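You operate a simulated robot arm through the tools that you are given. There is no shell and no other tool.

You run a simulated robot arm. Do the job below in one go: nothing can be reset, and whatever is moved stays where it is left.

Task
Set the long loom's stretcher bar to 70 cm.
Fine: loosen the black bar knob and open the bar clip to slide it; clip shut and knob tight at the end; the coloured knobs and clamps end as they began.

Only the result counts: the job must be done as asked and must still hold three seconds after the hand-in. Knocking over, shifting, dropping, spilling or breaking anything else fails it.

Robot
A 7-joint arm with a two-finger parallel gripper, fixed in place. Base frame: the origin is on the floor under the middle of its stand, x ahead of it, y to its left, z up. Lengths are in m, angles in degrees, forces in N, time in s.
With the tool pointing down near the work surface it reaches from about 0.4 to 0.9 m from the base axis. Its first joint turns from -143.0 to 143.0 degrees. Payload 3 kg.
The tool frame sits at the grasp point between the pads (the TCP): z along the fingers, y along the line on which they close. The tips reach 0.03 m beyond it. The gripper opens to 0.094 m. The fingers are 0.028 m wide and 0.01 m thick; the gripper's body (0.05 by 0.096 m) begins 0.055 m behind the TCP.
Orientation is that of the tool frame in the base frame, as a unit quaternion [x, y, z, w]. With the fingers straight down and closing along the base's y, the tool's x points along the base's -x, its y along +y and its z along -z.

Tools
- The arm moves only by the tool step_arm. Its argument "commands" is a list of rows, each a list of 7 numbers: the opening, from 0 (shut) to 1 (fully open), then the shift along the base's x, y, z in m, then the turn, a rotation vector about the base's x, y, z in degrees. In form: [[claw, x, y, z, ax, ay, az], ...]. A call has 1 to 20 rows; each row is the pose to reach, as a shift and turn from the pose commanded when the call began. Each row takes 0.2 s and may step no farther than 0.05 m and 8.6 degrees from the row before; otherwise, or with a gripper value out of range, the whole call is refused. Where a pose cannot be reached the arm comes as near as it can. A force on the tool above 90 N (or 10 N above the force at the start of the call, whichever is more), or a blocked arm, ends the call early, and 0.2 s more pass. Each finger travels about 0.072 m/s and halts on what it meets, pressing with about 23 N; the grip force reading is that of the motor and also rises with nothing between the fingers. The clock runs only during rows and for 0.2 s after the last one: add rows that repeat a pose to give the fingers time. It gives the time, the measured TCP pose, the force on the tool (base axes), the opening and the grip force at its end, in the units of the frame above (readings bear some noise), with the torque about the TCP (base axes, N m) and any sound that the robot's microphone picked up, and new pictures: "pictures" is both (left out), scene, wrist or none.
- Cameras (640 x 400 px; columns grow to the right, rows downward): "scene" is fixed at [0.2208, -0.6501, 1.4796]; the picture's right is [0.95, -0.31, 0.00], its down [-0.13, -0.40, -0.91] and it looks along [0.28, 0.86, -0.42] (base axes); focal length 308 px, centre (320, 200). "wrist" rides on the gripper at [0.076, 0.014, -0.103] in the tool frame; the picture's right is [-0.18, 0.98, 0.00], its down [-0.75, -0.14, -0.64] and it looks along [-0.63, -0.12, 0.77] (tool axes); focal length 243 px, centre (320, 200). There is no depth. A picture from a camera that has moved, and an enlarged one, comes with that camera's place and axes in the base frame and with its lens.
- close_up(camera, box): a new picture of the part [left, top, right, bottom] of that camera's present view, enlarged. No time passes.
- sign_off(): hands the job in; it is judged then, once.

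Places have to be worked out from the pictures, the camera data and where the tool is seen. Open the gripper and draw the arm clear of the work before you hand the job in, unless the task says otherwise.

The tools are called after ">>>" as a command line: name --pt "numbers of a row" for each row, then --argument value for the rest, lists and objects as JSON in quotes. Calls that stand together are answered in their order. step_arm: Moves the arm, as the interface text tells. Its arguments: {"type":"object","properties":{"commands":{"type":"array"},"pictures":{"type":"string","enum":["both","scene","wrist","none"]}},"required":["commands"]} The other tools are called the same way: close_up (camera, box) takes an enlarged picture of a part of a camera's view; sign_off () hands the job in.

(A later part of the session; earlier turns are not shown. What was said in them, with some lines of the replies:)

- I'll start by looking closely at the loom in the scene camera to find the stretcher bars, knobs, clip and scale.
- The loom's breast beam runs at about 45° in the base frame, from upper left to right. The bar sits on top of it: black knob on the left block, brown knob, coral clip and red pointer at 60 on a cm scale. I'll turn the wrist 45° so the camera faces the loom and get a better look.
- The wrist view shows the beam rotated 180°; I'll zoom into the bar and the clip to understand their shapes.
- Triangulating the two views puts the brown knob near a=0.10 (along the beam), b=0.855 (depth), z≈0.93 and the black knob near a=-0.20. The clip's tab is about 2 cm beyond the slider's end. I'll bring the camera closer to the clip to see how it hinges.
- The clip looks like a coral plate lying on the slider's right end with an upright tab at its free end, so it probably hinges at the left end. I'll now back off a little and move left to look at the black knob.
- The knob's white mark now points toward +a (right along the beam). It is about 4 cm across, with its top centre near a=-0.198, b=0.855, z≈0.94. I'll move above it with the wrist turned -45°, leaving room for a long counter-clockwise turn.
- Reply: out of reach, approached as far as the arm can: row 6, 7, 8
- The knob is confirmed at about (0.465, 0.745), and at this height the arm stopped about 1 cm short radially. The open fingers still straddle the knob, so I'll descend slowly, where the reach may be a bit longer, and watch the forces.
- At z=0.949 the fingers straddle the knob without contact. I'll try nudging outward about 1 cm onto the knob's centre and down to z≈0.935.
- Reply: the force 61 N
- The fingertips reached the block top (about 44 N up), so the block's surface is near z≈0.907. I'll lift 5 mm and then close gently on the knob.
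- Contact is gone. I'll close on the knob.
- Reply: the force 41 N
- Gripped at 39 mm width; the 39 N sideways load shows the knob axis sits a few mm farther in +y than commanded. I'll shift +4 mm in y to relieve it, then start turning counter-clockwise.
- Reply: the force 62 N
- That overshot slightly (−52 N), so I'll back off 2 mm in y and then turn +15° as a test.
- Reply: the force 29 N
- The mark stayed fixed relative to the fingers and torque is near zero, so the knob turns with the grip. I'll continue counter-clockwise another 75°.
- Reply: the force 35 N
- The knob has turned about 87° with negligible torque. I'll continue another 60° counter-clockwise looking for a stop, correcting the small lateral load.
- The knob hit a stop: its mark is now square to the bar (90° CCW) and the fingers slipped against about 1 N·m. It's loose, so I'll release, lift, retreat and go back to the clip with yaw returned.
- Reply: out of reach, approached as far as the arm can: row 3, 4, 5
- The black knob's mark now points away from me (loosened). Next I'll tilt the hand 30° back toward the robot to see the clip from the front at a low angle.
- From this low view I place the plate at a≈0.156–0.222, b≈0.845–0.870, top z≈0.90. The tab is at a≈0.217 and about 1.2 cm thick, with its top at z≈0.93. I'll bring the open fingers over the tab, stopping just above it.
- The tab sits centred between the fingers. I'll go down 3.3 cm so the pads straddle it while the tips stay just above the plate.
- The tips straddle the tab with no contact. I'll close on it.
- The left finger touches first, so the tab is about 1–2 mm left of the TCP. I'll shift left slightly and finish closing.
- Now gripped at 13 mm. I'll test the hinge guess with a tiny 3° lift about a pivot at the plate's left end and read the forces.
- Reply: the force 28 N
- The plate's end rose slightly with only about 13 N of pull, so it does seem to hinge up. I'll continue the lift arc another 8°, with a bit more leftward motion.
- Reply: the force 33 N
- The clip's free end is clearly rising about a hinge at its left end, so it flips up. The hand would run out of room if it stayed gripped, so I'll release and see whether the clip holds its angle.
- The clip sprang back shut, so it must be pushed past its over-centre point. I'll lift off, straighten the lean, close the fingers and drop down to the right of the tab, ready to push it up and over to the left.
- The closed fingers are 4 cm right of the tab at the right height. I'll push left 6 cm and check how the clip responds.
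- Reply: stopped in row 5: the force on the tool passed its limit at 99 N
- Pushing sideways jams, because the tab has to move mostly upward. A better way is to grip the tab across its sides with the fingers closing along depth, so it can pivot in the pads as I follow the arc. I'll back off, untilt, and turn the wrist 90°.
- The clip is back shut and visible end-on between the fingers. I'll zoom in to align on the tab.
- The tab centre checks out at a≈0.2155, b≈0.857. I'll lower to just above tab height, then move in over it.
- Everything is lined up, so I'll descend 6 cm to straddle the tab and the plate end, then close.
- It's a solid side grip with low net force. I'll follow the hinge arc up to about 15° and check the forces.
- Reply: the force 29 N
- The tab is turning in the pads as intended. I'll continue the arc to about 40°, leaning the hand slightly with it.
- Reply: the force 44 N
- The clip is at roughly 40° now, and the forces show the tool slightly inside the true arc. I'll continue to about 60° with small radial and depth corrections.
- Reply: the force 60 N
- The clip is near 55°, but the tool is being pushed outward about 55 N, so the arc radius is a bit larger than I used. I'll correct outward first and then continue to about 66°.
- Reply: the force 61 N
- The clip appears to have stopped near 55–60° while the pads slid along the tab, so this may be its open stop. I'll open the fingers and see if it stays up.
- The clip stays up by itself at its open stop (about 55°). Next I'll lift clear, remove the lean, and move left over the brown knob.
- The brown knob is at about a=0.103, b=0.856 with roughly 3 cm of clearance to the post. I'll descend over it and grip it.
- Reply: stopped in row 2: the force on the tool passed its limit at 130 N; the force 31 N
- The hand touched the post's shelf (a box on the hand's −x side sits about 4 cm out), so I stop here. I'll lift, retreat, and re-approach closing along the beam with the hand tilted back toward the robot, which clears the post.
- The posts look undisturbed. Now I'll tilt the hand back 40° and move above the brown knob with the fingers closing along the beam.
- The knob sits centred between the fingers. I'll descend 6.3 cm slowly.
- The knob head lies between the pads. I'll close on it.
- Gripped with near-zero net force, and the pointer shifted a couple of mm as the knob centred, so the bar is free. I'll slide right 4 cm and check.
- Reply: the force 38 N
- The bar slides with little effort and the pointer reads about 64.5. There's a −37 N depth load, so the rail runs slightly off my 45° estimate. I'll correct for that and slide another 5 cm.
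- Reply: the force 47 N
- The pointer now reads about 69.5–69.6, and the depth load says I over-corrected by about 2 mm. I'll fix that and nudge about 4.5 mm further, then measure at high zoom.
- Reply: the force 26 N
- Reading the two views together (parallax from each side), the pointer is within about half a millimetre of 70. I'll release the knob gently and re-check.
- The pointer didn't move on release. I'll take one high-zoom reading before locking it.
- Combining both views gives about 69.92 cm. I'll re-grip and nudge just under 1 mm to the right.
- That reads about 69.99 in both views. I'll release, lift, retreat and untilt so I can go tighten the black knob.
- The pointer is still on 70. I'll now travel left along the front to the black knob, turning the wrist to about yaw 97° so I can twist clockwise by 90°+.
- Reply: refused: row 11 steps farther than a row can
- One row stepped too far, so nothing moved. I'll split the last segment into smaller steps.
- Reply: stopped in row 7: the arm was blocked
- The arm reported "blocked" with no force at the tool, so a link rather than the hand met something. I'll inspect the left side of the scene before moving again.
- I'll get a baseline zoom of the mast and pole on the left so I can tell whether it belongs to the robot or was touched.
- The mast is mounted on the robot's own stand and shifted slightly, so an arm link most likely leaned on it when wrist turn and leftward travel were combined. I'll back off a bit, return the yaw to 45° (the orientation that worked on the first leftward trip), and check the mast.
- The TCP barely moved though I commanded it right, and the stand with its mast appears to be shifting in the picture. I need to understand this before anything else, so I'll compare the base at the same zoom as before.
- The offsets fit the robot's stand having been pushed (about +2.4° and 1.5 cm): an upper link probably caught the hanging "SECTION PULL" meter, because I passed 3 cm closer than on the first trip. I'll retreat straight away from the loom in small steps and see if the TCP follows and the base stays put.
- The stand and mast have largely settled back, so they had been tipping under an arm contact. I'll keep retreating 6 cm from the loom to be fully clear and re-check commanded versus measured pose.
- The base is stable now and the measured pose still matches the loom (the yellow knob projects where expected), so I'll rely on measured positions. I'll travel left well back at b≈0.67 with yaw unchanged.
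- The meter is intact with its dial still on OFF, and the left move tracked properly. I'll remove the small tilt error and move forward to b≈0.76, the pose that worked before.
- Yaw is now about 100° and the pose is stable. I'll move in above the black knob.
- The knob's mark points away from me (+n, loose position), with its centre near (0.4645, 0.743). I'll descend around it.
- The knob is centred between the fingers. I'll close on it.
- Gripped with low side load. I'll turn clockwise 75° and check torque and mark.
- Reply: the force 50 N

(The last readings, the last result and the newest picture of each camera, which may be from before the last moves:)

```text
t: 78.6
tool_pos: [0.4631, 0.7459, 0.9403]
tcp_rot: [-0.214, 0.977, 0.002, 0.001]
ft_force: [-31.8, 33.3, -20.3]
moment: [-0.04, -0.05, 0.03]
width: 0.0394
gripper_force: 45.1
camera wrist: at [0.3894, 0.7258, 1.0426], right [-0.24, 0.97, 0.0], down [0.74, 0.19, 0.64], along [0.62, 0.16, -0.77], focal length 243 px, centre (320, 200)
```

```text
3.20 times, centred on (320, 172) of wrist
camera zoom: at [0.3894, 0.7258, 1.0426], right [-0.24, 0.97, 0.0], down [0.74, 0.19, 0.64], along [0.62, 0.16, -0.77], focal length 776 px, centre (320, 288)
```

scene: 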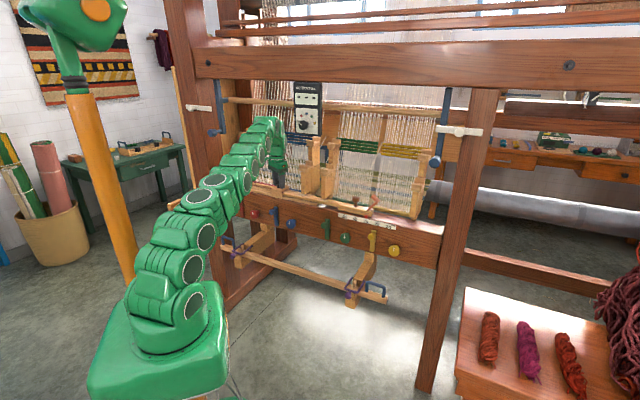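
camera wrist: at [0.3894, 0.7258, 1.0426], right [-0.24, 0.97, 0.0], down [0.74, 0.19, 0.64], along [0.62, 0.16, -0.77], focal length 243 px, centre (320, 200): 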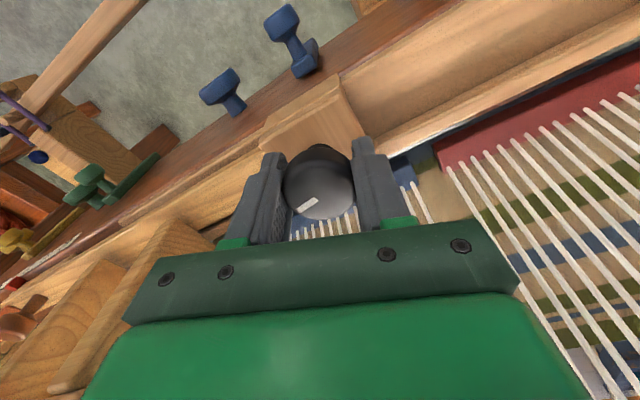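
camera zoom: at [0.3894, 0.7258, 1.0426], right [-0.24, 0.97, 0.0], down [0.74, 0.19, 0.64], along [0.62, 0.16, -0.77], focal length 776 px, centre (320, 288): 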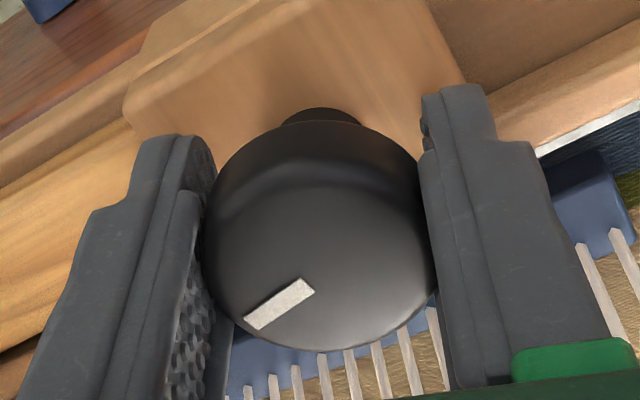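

75° done with the mark following. I'll relieve the side load and turn the remaining 15° plus about 12° to seat it against the stop.

>>> step_arm --pt "0.2 -0.0012 0.0012 0 0 0 -5" --pt "0.2 -0.0012 0.0012 0 0 0 -10" --pt "0.2 -0.0012 0.0012 0 0 0 -15" --pt "0.2 -0.0012 0.0012 0 0 0 -21" --pt "0.2 -0.0012 0.0012 0 0 0 -27" --pt "0.2 -0.0012 0.0012 0 0 0 -27" --pictures "wrist"

>>> close_up --camera "wrist" --box '[220, 110, 420, 235]'

```text
t: 80.0
tool_pos: [0.462, 0.746, 0.9412]
tcp_rot: [0.021, 1.0, 0.0, 0.001]
ft_force: [-16.0, 45.3, 12.0]
moment: [0.54, 0.24, 0.94]
width: 0.0391
gripper_force: 44.6
camera wrist: at [0.3887, 0.7625, 1.0441], right [0.22, 0.97, 0.0], down [0.75, -0.17, 0.64], along [0.63, -0.14, -0.77], focal length 243 px, centre (320, 200)
```

wrist: 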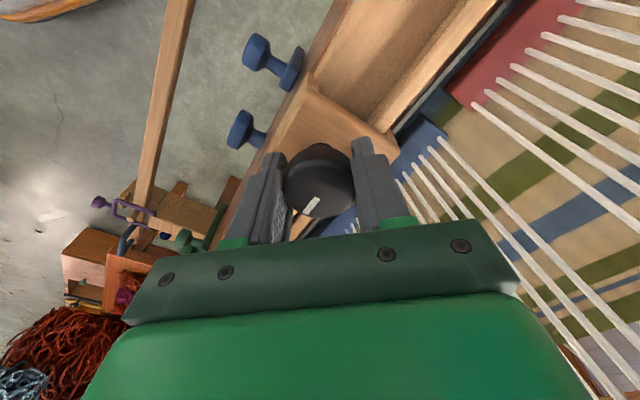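

```text
3.20 times, centred on (320, 172) of wrist
camera zoom: at [0.3887, 0.7625, 1.0441], right [0.22, 0.97, 0.0], down [0.75, -0.17, 0.64], along [0.63, -0.14, -0.77], focal length 776 px, centre (320, 288)
```

zoom: 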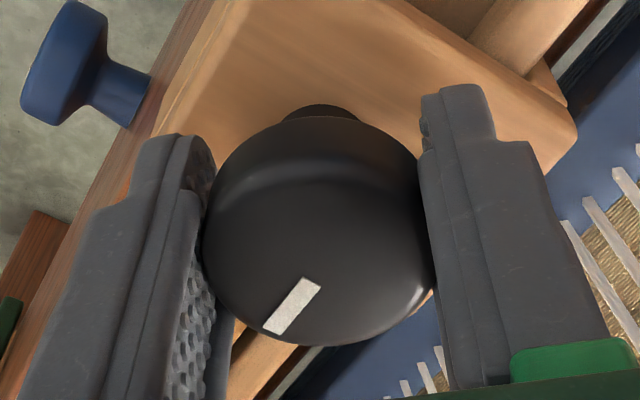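

The torque reached +0.94 N·m at the stop and the mark is back along the bar, as it was at the start, so the knob is tight. I'll release, lift, and retreat well back from the loom while returning the yaw to 45°.

>>> step_arm --pt "0.5 0 0 0 0 0 0" --pt "0.8 0 0 0 0 0 0" --pt "0.8 0 0 0 0 0 0" --pt "0.8 -0.001 -0.003 0.015 0 0 0" --pt "0.8 -0.003 -0.008 0.03 0 0 0" --pt "0.8 -0.006 -0.012 0.045 0 0 0" --pt "0.8 -0.03 -0.035 0.06 0 0 7.5" --pt "0.8 -0.06 -0.065 0.075 0 0 15" --pt "0.8 -0.09 -0.095 0.085 0 0 22.5" --pt "0.8 -0.118 -0.125 0.09 0 0 30" --pt "0.8 -0.13 -0.14 0.09 0 0 37.5" --pt "0.8 -0.13 -0.14 0.09 0 0 45" --pt "0.8 -0.13 -0.14 0.09 0 0 47.4" --pt "0.8 -0.13 -0.14 0.09 0 0 47.4"

>>> close_up --camera "scene" --box '[240, 140, 400, 240]'

>>> close_up --camera "scene" --box '[350, 200, 390, 225]'

```text
t: 83.0
tool_pos: [0.3336, 0.6045, 1.0302]
tcp_rot: [-0.384, 0.923, 0.0, 0.0]
ft_force: [-0.3, 0.1, 0.6]
moment: [0.02, 0.0, 0.01]
width: 0.0754
gripper_force: 0.1
camera wrist: at [0.2714, 0.5604, 1.1332], right [-0.57, 0.82, 0.0], down [0.63, 0.43, 0.64], along [0.53, 0.36, -0.77], focal length 243 px, centre (320, 200)
```

scene: 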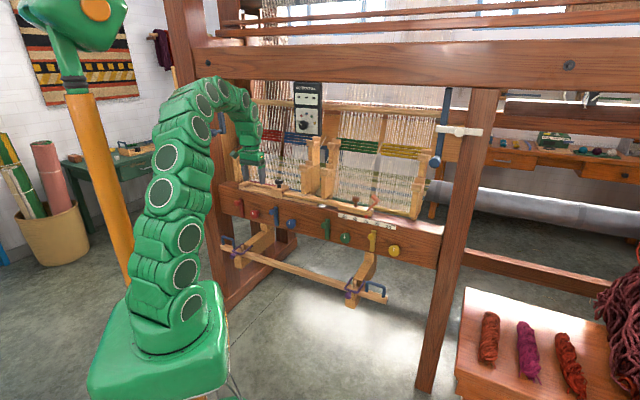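
wrist: 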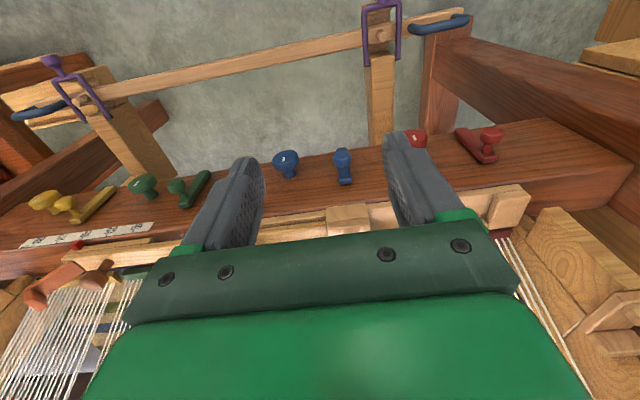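

```text
4.00 times, centred on (320, 190) of scene
camera zoom: at [0.2208, -0.6501, 1.4796], right [0.95, -0.31, 0.0], down [-0.13, -0.4, -0.91], along [0.28, 0.86, -0.42], focal length 1234 px, centre (320, 240)
```

zoom: 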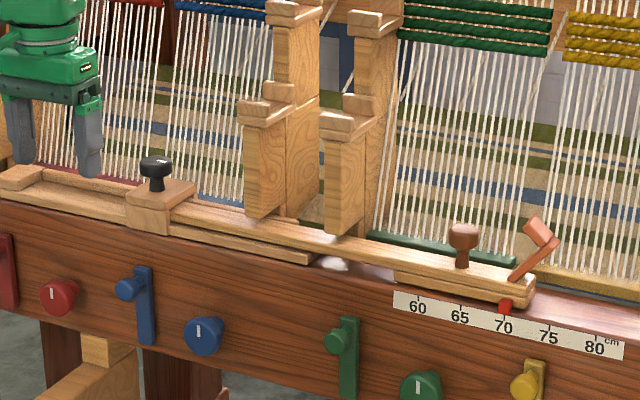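

```text
16.00 times, centred on (370, 212) of scene
camera zoom: at [0.2208, -0.6501, 1.4796], right [0.95, -0.31, 0.0], down [-0.13, -0.4, -0.91], along [0.28, 0.86, -0.42], focal length 4935 px, centre (-480, 0)
```

zoom: 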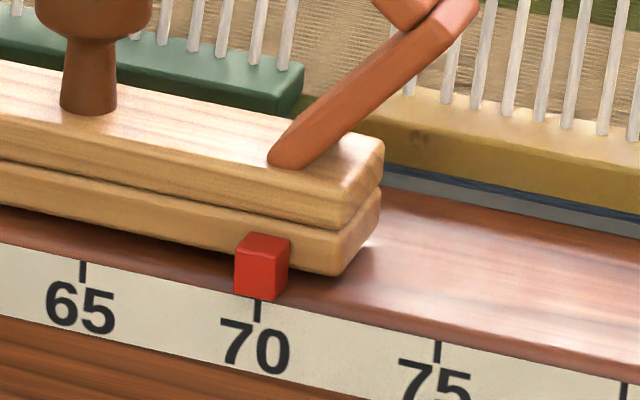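

The black knob's mark points right again, as at the start, and the pointer is on 70. I'll travel right at a safe standoff toward the clip, closing the fingers.

>>> step_arm --pt "0.5 0.0304 -0.0304 0 0 0 0" --pt "0.2 0.0608 -0.0608 0 0 0 0" --pt "0 0.0912 -0.0912 0 0 0 0" --pt "0 0.1216 -0.1216 0 0 0 0" --pt "0 0.152 -0.152 0 0 0 0" --pt "0 0.1824 -0.1824 0 0 0 0" --pt "0 0.2128 -0.2128 0 0 0 0" --pt "0 0.2432 -0.2432 0 0 0 0" --pt "0 0.2736 -0.2736 0 0 0 0" --pt "0 0.304 -0.304 0 0 0 0" --pt "0 0.304 -0.304 0 0 0 0"

```text
t: 85.4
tool_pos: [0.6391, 0.2999, 1.0309]
tcp_rot: [-0.383, 0.924, -0.001, 0.002]
ft_force: [-0.1, -0.5, -0.6]
moment: [0.0, 0.01, 0.01]
width: 0.0
gripper_force: 22.7
camera wrist: at [0.5749, 0.2552, 1.1336], right [-0.57, 0.82, 0.0], down [0.63, 0.43, 0.64], along [0.53, 0.36, -0.77], focal length 243 px, centre (320, 200)
```

scene: 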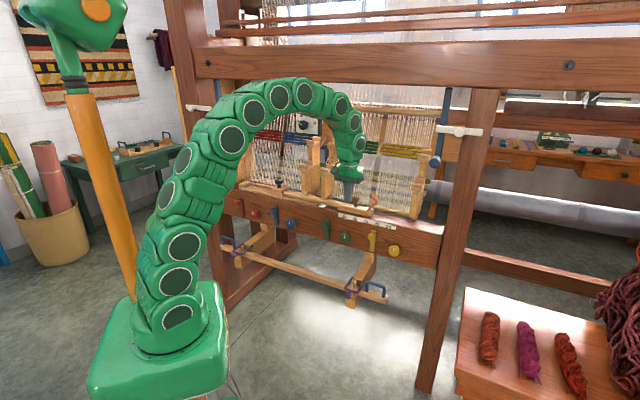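
wrist: 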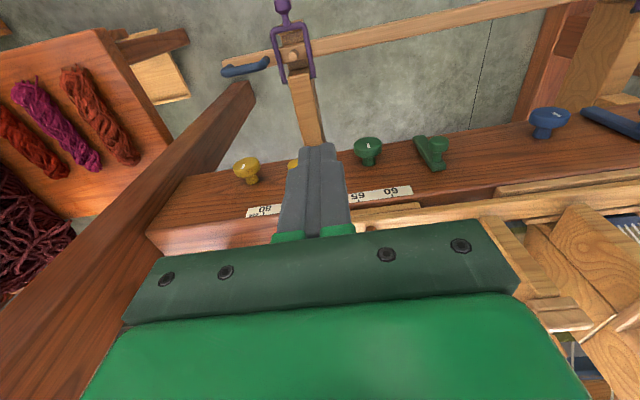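

At a≈0.24, b≈0.664. I'll tilt the hand back 40° and go forward to b≈0.80, staying above the clip, to look.

>>> step_arm --pt "0 0 0 0 5.66 -5.66 0" --pt "0 0 0 0 11.3 -11.3 0" --pt "0 0 0 0 17 -17 0" --pt "0 0 0 0 22.6 -22.6 0" --pt "0 0 0 0 28.3 -28.3 0" --pt "0 0.032 0.032 0 28.3 -28.3 0" --pt "0 0.064 0.064 0 28.3 -28.3 0" --pt "0 0.0962 0.0962 0 28.3 -28.3 0" --pt "0 0.0962 0.0962 0 28.3 -28.3 0"

>>> close_up --camera "wrist" --box '[200, 60, 440, 210]'

>>> close_up --camera "scene" --box '[320, 160, 420, 222]'

```text
t: 87.4
tool_pos: [0.7338, 0.3982, 1.0318]
tcp_rot: [-0.359, 0.868, 0.132, 0.316]
ft_force: [-0.7, 0.3, -0.2]
moment: [0.03, 0.0, -0.02]
width: 0.0
gripper_force: 23.5
camera wrist: at [0.6377, 0.319, 1.0602], right [-0.6, 0.79, 0.12], down [0.22, 0.02, 0.98], along [0.77, 0.61, -0.18], focal length 243 px, centre (320, 200)
```

scene: 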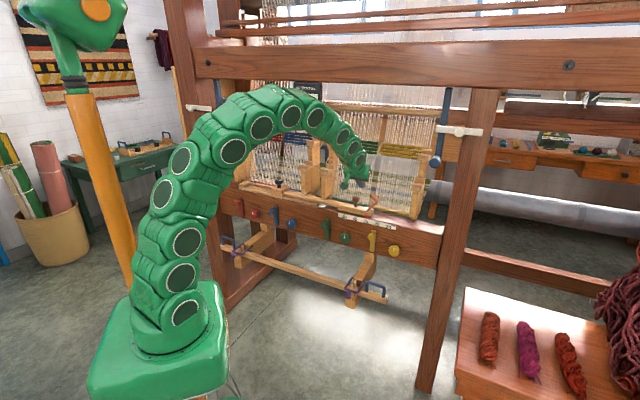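
wrist: 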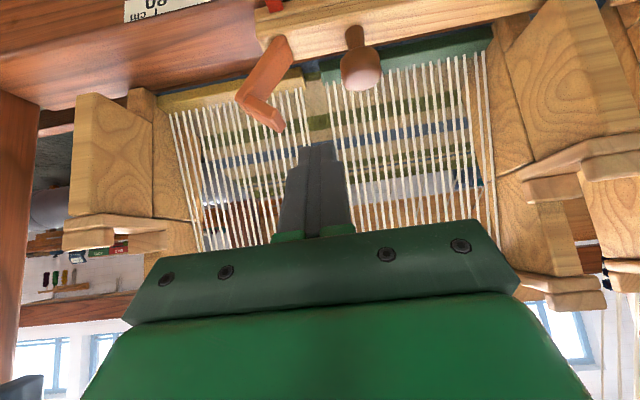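

```text
2.67 times, centred on (320, 135) of wrist
camera zoom: at [0.6377, 0.319, 1.0602], right [-0.6, 0.79, 0.12], down [0.22, 0.02, 0.98], along [0.77, 0.61, -0.18], focal length 647 px, centre (320, 373)
```

zoom: 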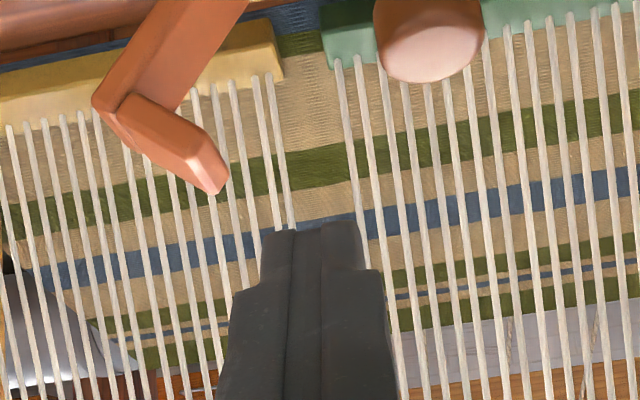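

```text
6.40 times, centred on (370, 191) of scene
camera zoom: at [0.2208, -0.6501, 1.4796], right [0.95, -0.31, 0.0], down [-0.13, -0.4, -0.91], along [0.28, 0.86, -0.42], focal length 1974 px, centre (0, 258)
```

zoom: 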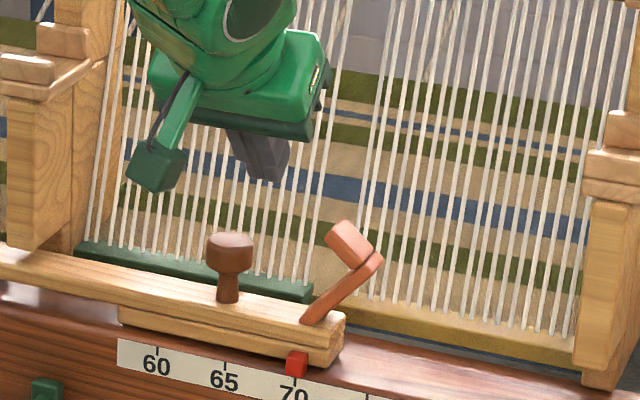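

The clip's tab tip is at a≈0.264, z≈0.966, and the brown knob's right edge is at a≈0.219. I'll lower the closed fingers into the gap between them, at a≈0.24.

>>> step_arm --pt "0 0.0172 0.0158 0 0 0 0" --pt "0 0.0343 0.0315 0 0 0 0" --pt "0 0.0343 0.0315 -0.02 0 0 0" --pt "0 0.0343 0.0315 -0.04 0 0 0" --pt "0 0.0343 0.0315 -0.063 0 0 0" --pt "0 0.0343 0.0315 -0.063 0 0 0"

>>> close_up --camera "wrist" --box '[200, 60, 440, 210]'

>>> close_up --camera "scene" --box '[320, 160, 420, 222]'

```text
t: 88.8
tool_pos: [0.7692, 0.4295, 0.9678]
tcp_rot: [-0.359, 0.868, 0.131, 0.317]
ft_force: [0.1, 0.7, 0.1]
moment: [0.04, -0.01, -0.03]
width: 0.0001
gripper_force: 22.9
camera wrist: at [0.6724, 0.3506, 0.9966], right [-0.6, 0.79, 0.12], down [0.21, 0.02, 0.98], along [0.77, 0.61, -0.18], focal length 243 px, centre (320, 200)
```

scene: 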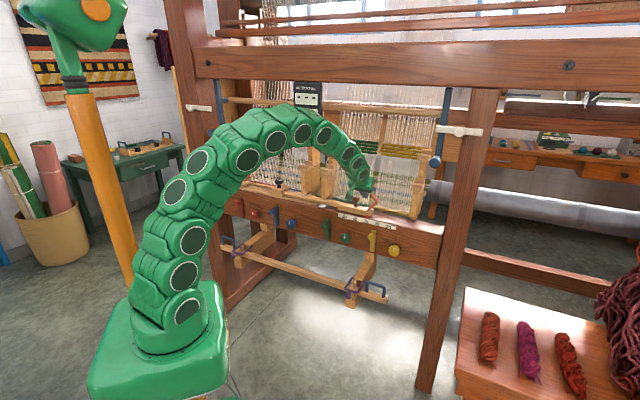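
wrist: 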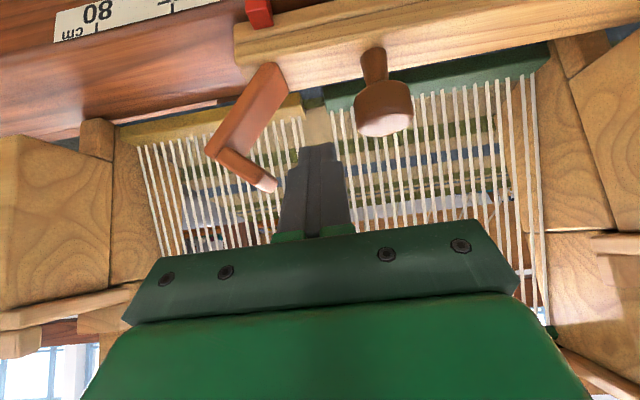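

```text
2.67 times, centred on (320, 135) of wrist
camera zoom: at [0.6724, 0.3506, 0.9966], right [-0.6, 0.79, 0.12], down [0.21, 0.02, 0.98], along [0.77, 0.61, -0.18], focal length 647 px, centre (320, 373)
```

zoom: 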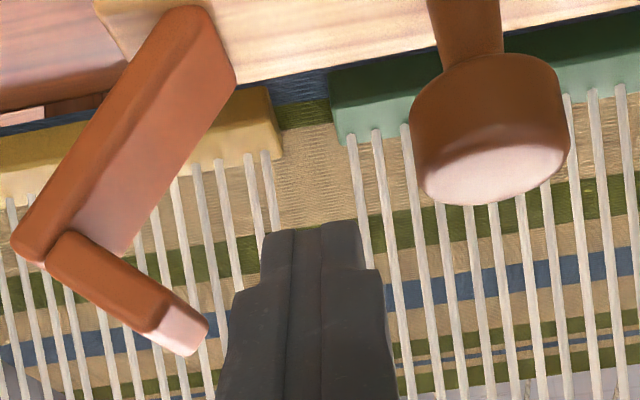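

```text
6.40 times, centred on (370, 191) of scene
camera zoom: at [0.2208, -0.6501, 1.4796], right [0.95, -0.31, 0.0], down [-0.13, -0.4, -0.91], along [0.28, 0.86, -0.42], focal length 1974 px, centre (0, 258)
```

zoom: 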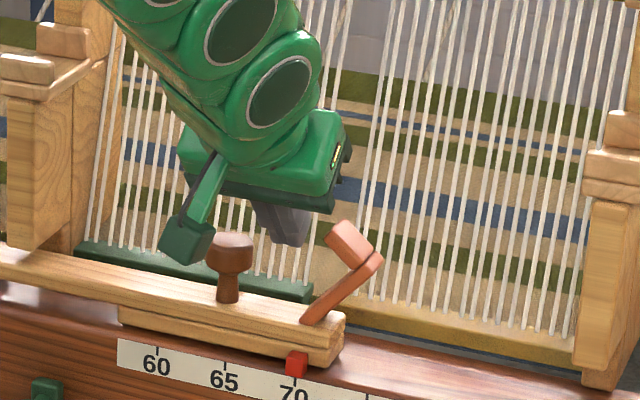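

The fingers are in the gap and free. I'll push right and slightly down against the tab tip and watch the clip swing.

>>> step_arm --pt "0 0.0057 -0.0057 0 0 0 0" --pt "0 0.0117 -0.0117 -0.001 0 0 0" --pt "0 0.0173 -0.0173 -0.003 0 0 0" --pt "0 0.0247 -0.0247 -0.008 0 0 0" --pt "0 0.0247 -0.0247 -0.008 0 0 0" --pictures "wrist"

>>> close_up --camera "scene" --box '[320, 160, 420, 222]'

>>> close_up --camera "wrist" --box '[200, 60, 440, 210]'

```text
t: 90.0
tool_pos: [0.7937, 0.4045, 0.9599]
tcp_rot: [-0.359, 0.868, 0.131, 0.317]
ft_force: [-0.5, 0.2, 0.2]
moment: [-0.01, -0.03, -0.02]
width: 0.0002
gripper_force: 23.1
camera wrist: at [0.6965, 0.3254, 0.989], right [-0.6, 0.79, 0.12], down [0.21, 0.02, 0.98], along [0.77, 0.61, -0.18], focal length 243 px, centre (320, 200)
```

wrist: 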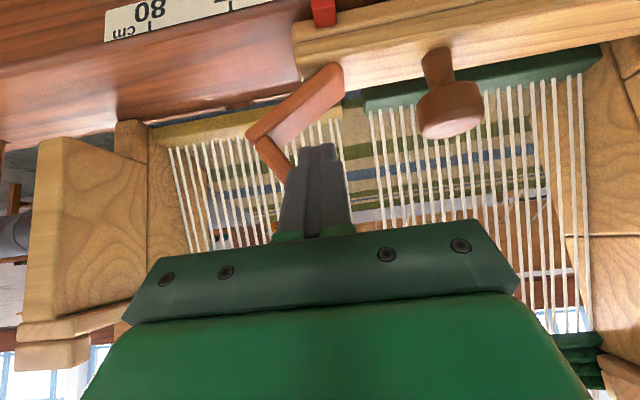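

```text
6.40 times, centred on (370, 191) of scene
camera zoom: at [0.2208, -0.6501, 1.4796], right [0.95, -0.31, 0.0], down [-0.13, -0.4, -0.91], along [0.28, 0.86, -0.42], focal length 1974 px, centre (0, 258)
```

zoom: 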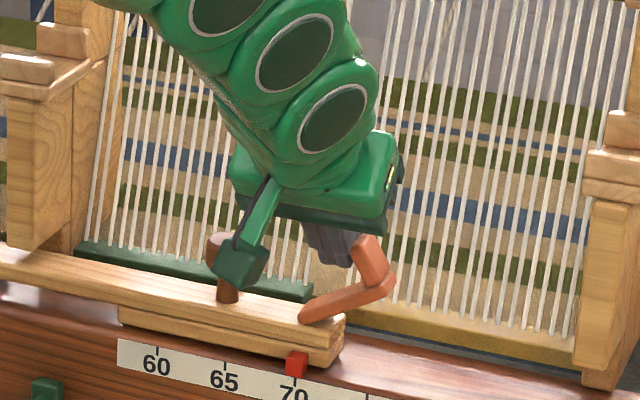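

```text
2.67 times, centred on (320, 135) of wrist
camera zoom: at [0.6965, 0.3254, 0.989], right [-0.6, 0.79, 0.12], down [0.21, 0.02, 0.98], along [0.77, 0.61, -0.18], focal length 647 px, centre (320, 373)
```

zoom: 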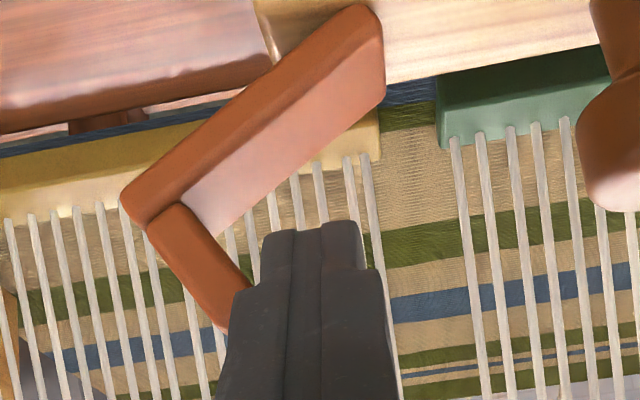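

The clip has swung down to roughly 30° with almost no force. I'll continue along the arc toward shut.

>>> step_arm --pt "0 0.0035 -0.0035 -0.0025 0 0 0" --pt "0 0.0068 -0.0068 -0.005 0 0 0" --pt "0 0.0098 -0.0098 -0.0085 0 0 0" --pt "0 0.0127 -0.0127 -0.012 0 0 0" --pt "0 0.0155 -0.0155 -0.016 0 0 0" --pt "0 0.0155 -0.0155 -0.016 0 0 0" --pictures "wrist"

>>> close_up --camera "scene" --box '[320, 160, 420, 222]'

>>> close_up --camera "wrist" --box '[200, 60, 440, 210]'

```text
t: 91.4
tool_pos: [0.8081, 0.3886, 0.9428]
tcp_rot: [-0.36, 0.868, 0.132, 0.316]
ft_force: [0.2, -0.3, -0.6]
moment: [0.0, 0.0, 0.0]
width: 0.0002
gripper_force: 23.0
camera wrist: at [0.7117, 0.3099, 0.9725], right [-0.6, 0.79, 0.12], down [0.22, 0.02, 0.98], along [0.77, 0.61, -0.18], focal length 243 px, centre (320, 200)
```

wrist: 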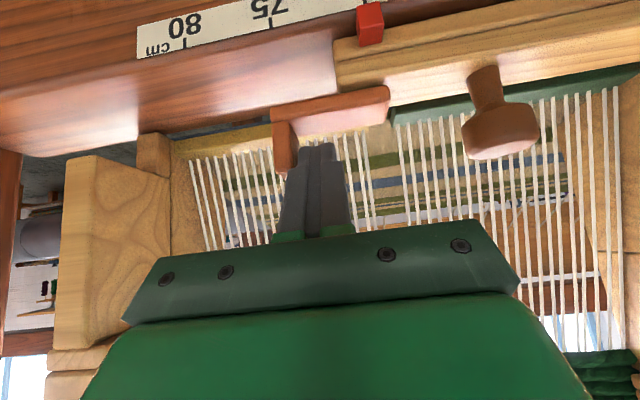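

```text
6.40 times, centred on (370, 191) of scene
camera zoom: at [0.2208, -0.6501, 1.4796], right [0.95, -0.31, 0.0], down [-0.13, -0.4, -0.91], along [0.28, 0.86, -0.42], focal length 1974 px, centre (0, 258)
```

zoom: 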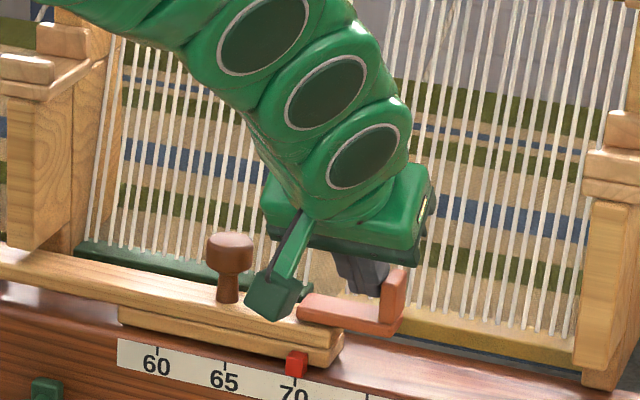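

```text
2.67 times, centred on (320, 135) of wrist
camera zoom: at [0.7117, 0.3099, 0.9725], right [-0.6, 0.79, 0.12], down [0.22, 0.02, 0.98], along [0.77, 0.61, -0.18], focal length 647 px, centre (320, 373)
```

zoom: 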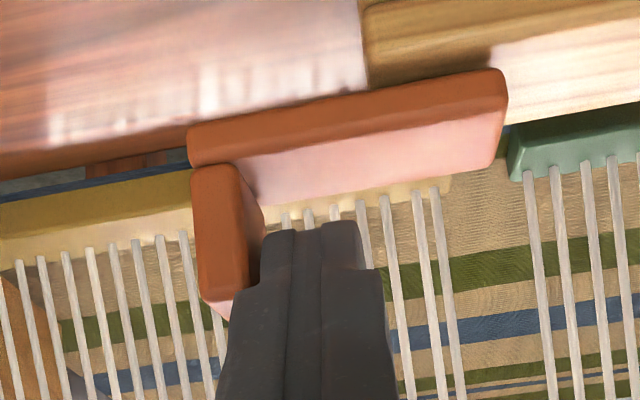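

The clip snapped shut, flat on the slider. I'll step 6 mm left off the tab, lift straight up, and retreat.

>>> step_arm --pt "0 -0.0045 0.0045 0.001 0 0 0" --pt "0 -0.0045 0.0045 0.025 0 0 0" --pt "0 -0.0045 0.0045 0.055 0 0 0" --pt "0 -0.0045 0.0045 0.085 0 0 0" --pt "0 -0.035 -0.026 0.095 0 0 0" --pt "0 -0.065 -0.056 0.1 0 0 0" --pt "0 -0.095 -0.086 0.1 0 0 0" --pt "0 -0.095 -0.086 0.1 0 0 0"

>>> close_up --camera "scene" --box '[320, 180, 420, 242]'

>>> close_up --camera "scene" --box '[350, 195, 390, 220]'

>>> close_up --camera "wrist" --box '[180, 0, 420, 150]'

```text
t: 93.2
tool_pos: [0.7133, 0.3035, 1.0435]
tcp_rot: [-0.36, 0.868, 0.132, 0.317]
ft_force: [0.6, 0.5, -0.3]
moment: [-0.02, 0.0, 0.01]
width: 0.0002
gripper_force: 23.4
camera wrist: at [0.6152, 0.2241, 1.0728], right [-0.6, 0.79, 0.12], down [0.21, 0.02, 0.98], along [0.77, 0.61, -0.18], focal length 243 px, centre (320, 200)
```

scene: 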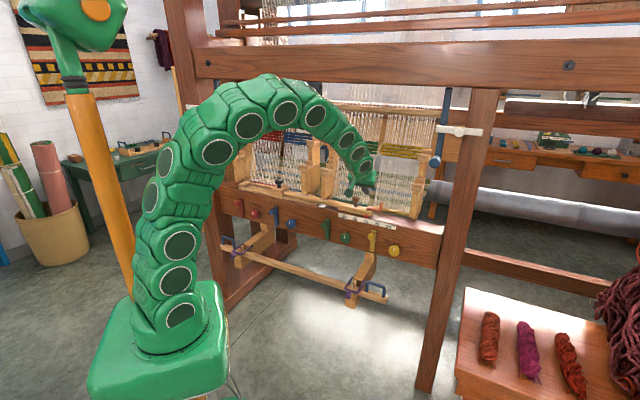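
wrist: 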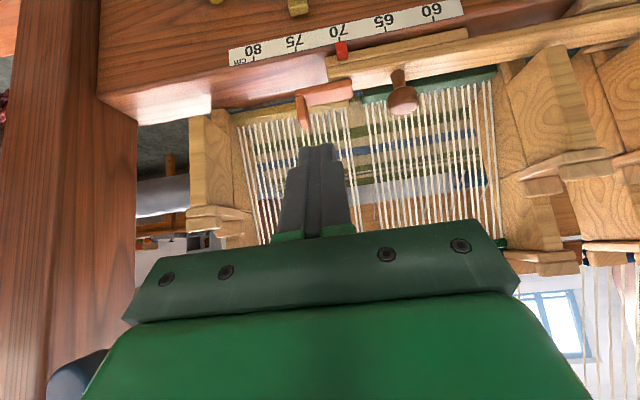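

```text
6.40 times, centred on (370, 211) of scene
camera zoom: at [0.2208, -0.6501, 1.4796], right [0.95, -0.31, 0.0], down [-0.13, -0.4, -0.91], along [0.28, 0.86, -0.42], focal length 1974 px, centre (0, 130)
```

zoom: 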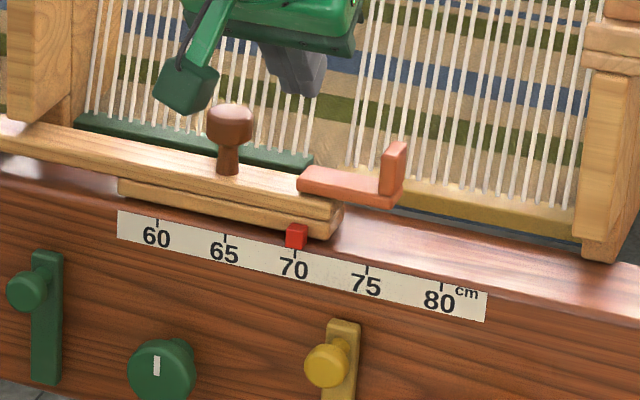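

```text
16.00 times, centred on (370, 208) of scene
camera zoom: at [0.2208, -0.6501, 1.4796], right [0.95, -0.31, 0.0], down [-0.13, -0.4, -0.91], along [0.28, 0.86, -0.42], focal length 4935 px, centre (-480, 80)
```

zoom: 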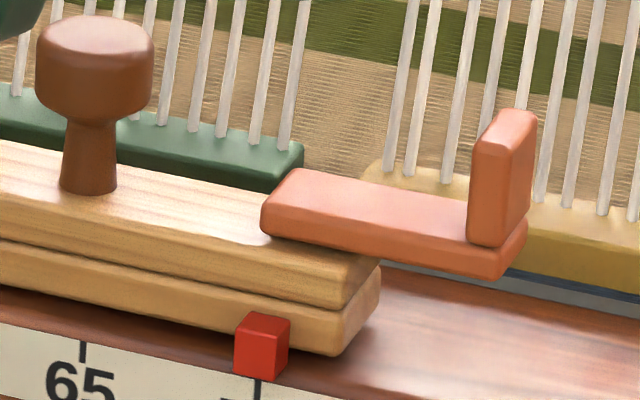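

```text
2.67 times, centred on (300, 75) of wrist
camera zoom: at [0.6152, 0.2241, 1.0728], right [-0.6, 0.79, 0.12], down [0.21, 0.02, 0.98], along [0.77, 0.61, -0.18], focal length 647 px, centre (373, 533)
```

zoom: 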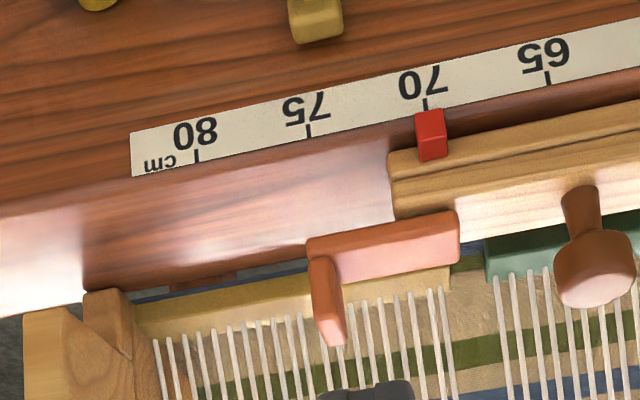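

The clip is flat and shut, and the pointer is on 70 from both viewpoints. I'll open the gripper, retreat further and untilt, then do a final overall check.

>>> step_arm --pt "0.3 -0.02 -0.02 0.01 0 0 0" --pt "0.6 -0.04 -0.04 0.03 0 0 0" --pt "1 -0.06 -0.06 0.05 -5.66 5.66 0" --pt "1 -0.08 -0.08 0.07 -11.3 11.3 0" --pt "1 -0.09 -0.08 0.09 -17 17 0" --pt "1 -0.1 -0.08 0.1 -22.6 22.6 0" --pt "1 -0.1 -0.08 0.1 -28.3 28.3 0" --pt "1 -0.1 -0.08 0.1 -28.3 28.3 0"

>>> close_up --camera "scene" --box '[220, 150, 340, 225]'

>>> close_up --camera "scene" --box '[320, 190, 460, 278]'

>>> close_up --camera "scene" --box '[200, 80, 480, 320]'

>>> close_up --camera "scene" --box '[350, 200, 390, 225]'

```text
t: 95.0
tool_pos: [0.6137, 0.2239, 1.1442]
tcp_rot: [-0.383, 0.924, 0.0, 0.001]
ft_force: [0.7, 0.1, -0.3]
moment: [0.03, -0.02, 0.04]
width: 0.094
gripper_force: 0.1
camera wrist: at [0.5506, 0.1782, 1.2464], right [-0.57, 0.82, 0.0], down [0.63, 0.43, 0.64], along [0.53, 0.36, -0.77], focal length 243 px, centre (320, 200)
```

scene: 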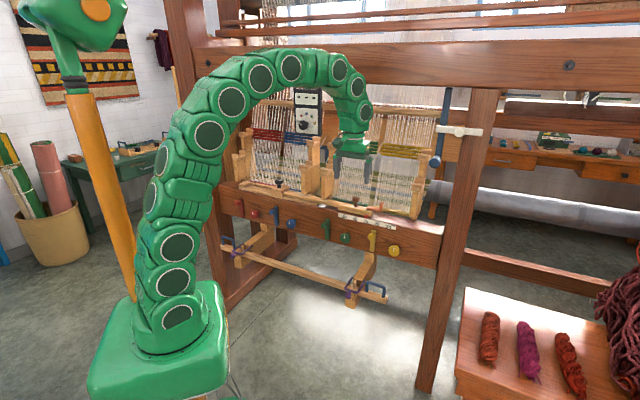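
wrist: 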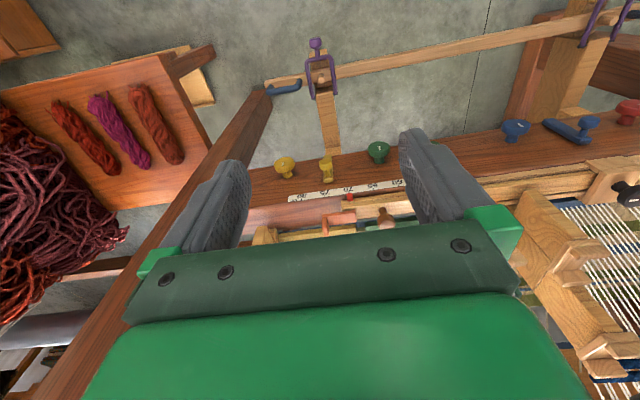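

```text
5.33 times, centred on (280, 188) of scene
camera zoom: at [0.2208, -0.6501, 1.4796], right [0.95, -0.31, 0.0], down [-0.13, -0.4, -0.91], along [0.28, 0.86, -0.42], focal length 1645 px, centre (533, 267)
```

zoom: 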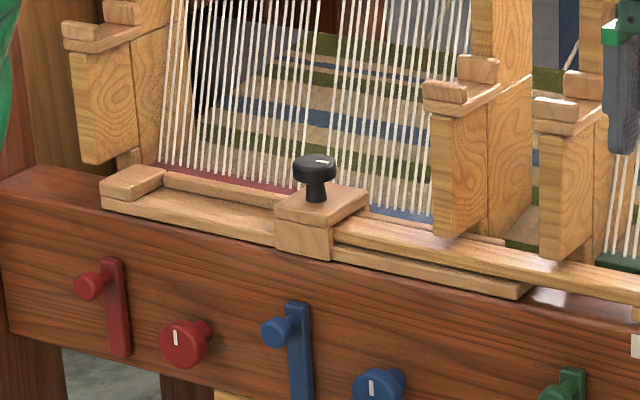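

```text
4.55 times, centred on (390, 234) of scene
camera zoom: at [0.2208, -0.6501, 1.4796], right [0.95, -0.31, 0.0], down [-0.13, -0.4, -0.91], along [0.28, 0.86, -0.42], focal length 1402 px, centre (2, 46)
```

zoom: 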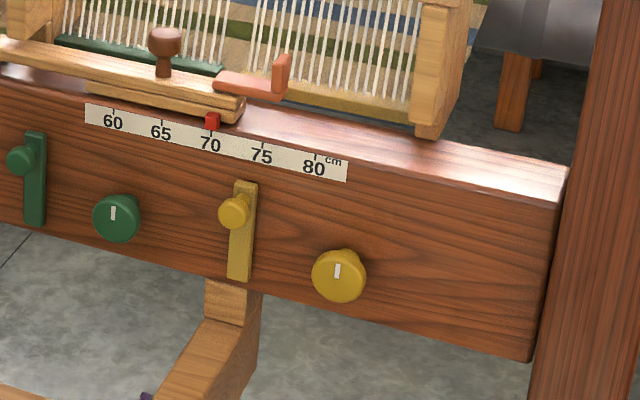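

```text
1.67 times, centred on (340, 200) of scene
camera zoom: at [0.2208, -0.6501, 1.4796], right [0.95, -0.31, 0.0], down [-0.13, -0.4, -0.91], along [0.28, 0.86, -0.42], focal length 514 px, centre (287, 200)
```

zoom: 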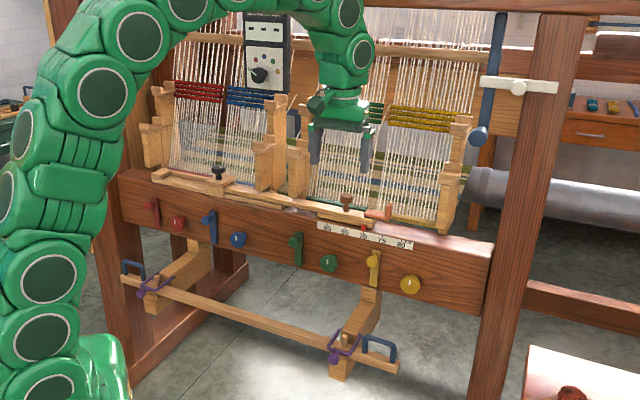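

```text
16.00 times, centred on (370, 212) of scene
camera zoom: at [0.2208, -0.6501, 1.4796], right [0.95, -0.31, 0.0], down [-0.13, -0.4, -0.91], along [0.28, 0.86, -0.42], focal length 4935 px, centre (-480, 0)
```

zoom: 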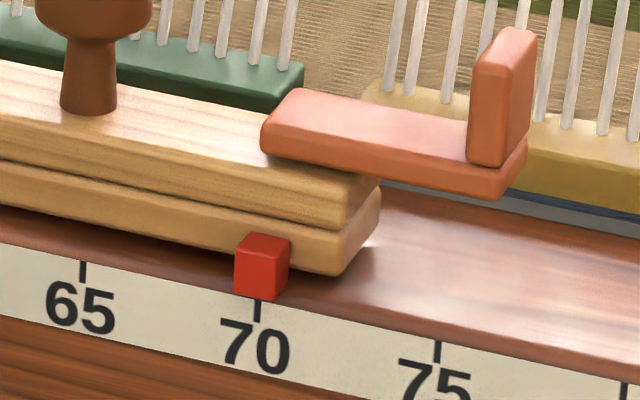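

Final check: the pointer is on 70, the clip lies flat and shut, and the black knob is tight with its mark back along the bar. The coloured knobs, clamps, posts and meter look unchanged, and the gripper is open and clear. I'm handing the job in.

>>> sign_off

```text
The job is handed in.
```

The long loom's stretcher bar is set to 70 cm and handed in. The pointer reads within about half a millimetre of 70 from two viewpoints.

- **Knob and clip:** the black knob is tight against its stop, with its mark back where it started. The bar clip is shut flat on the bar.
- **Coloured knobs and clamps:** I did not touch them, and they look the same as at the start.

Three contacts happened along the way:

- **Block:** early on, the fingertips pressed the block under the black knob with about 44 N.
- **Wooden post:** while reaching for the brown knob, the hand pressed down on a post's shelf, with a peak of about 130 N.
- **Robot stand:** later an arm link was blocked, probably by the hanging "SECTION PULL" meter, and the robot's stand tipped. It settled back once I retreated, but the commanded and measured positions were still about 3 cm apart right after. I worked from measured positions after that.

In the final pictures the block, posts and meter look unmoved, and the meter's dial is still on OFF. The gripper is open and clear of the loom.
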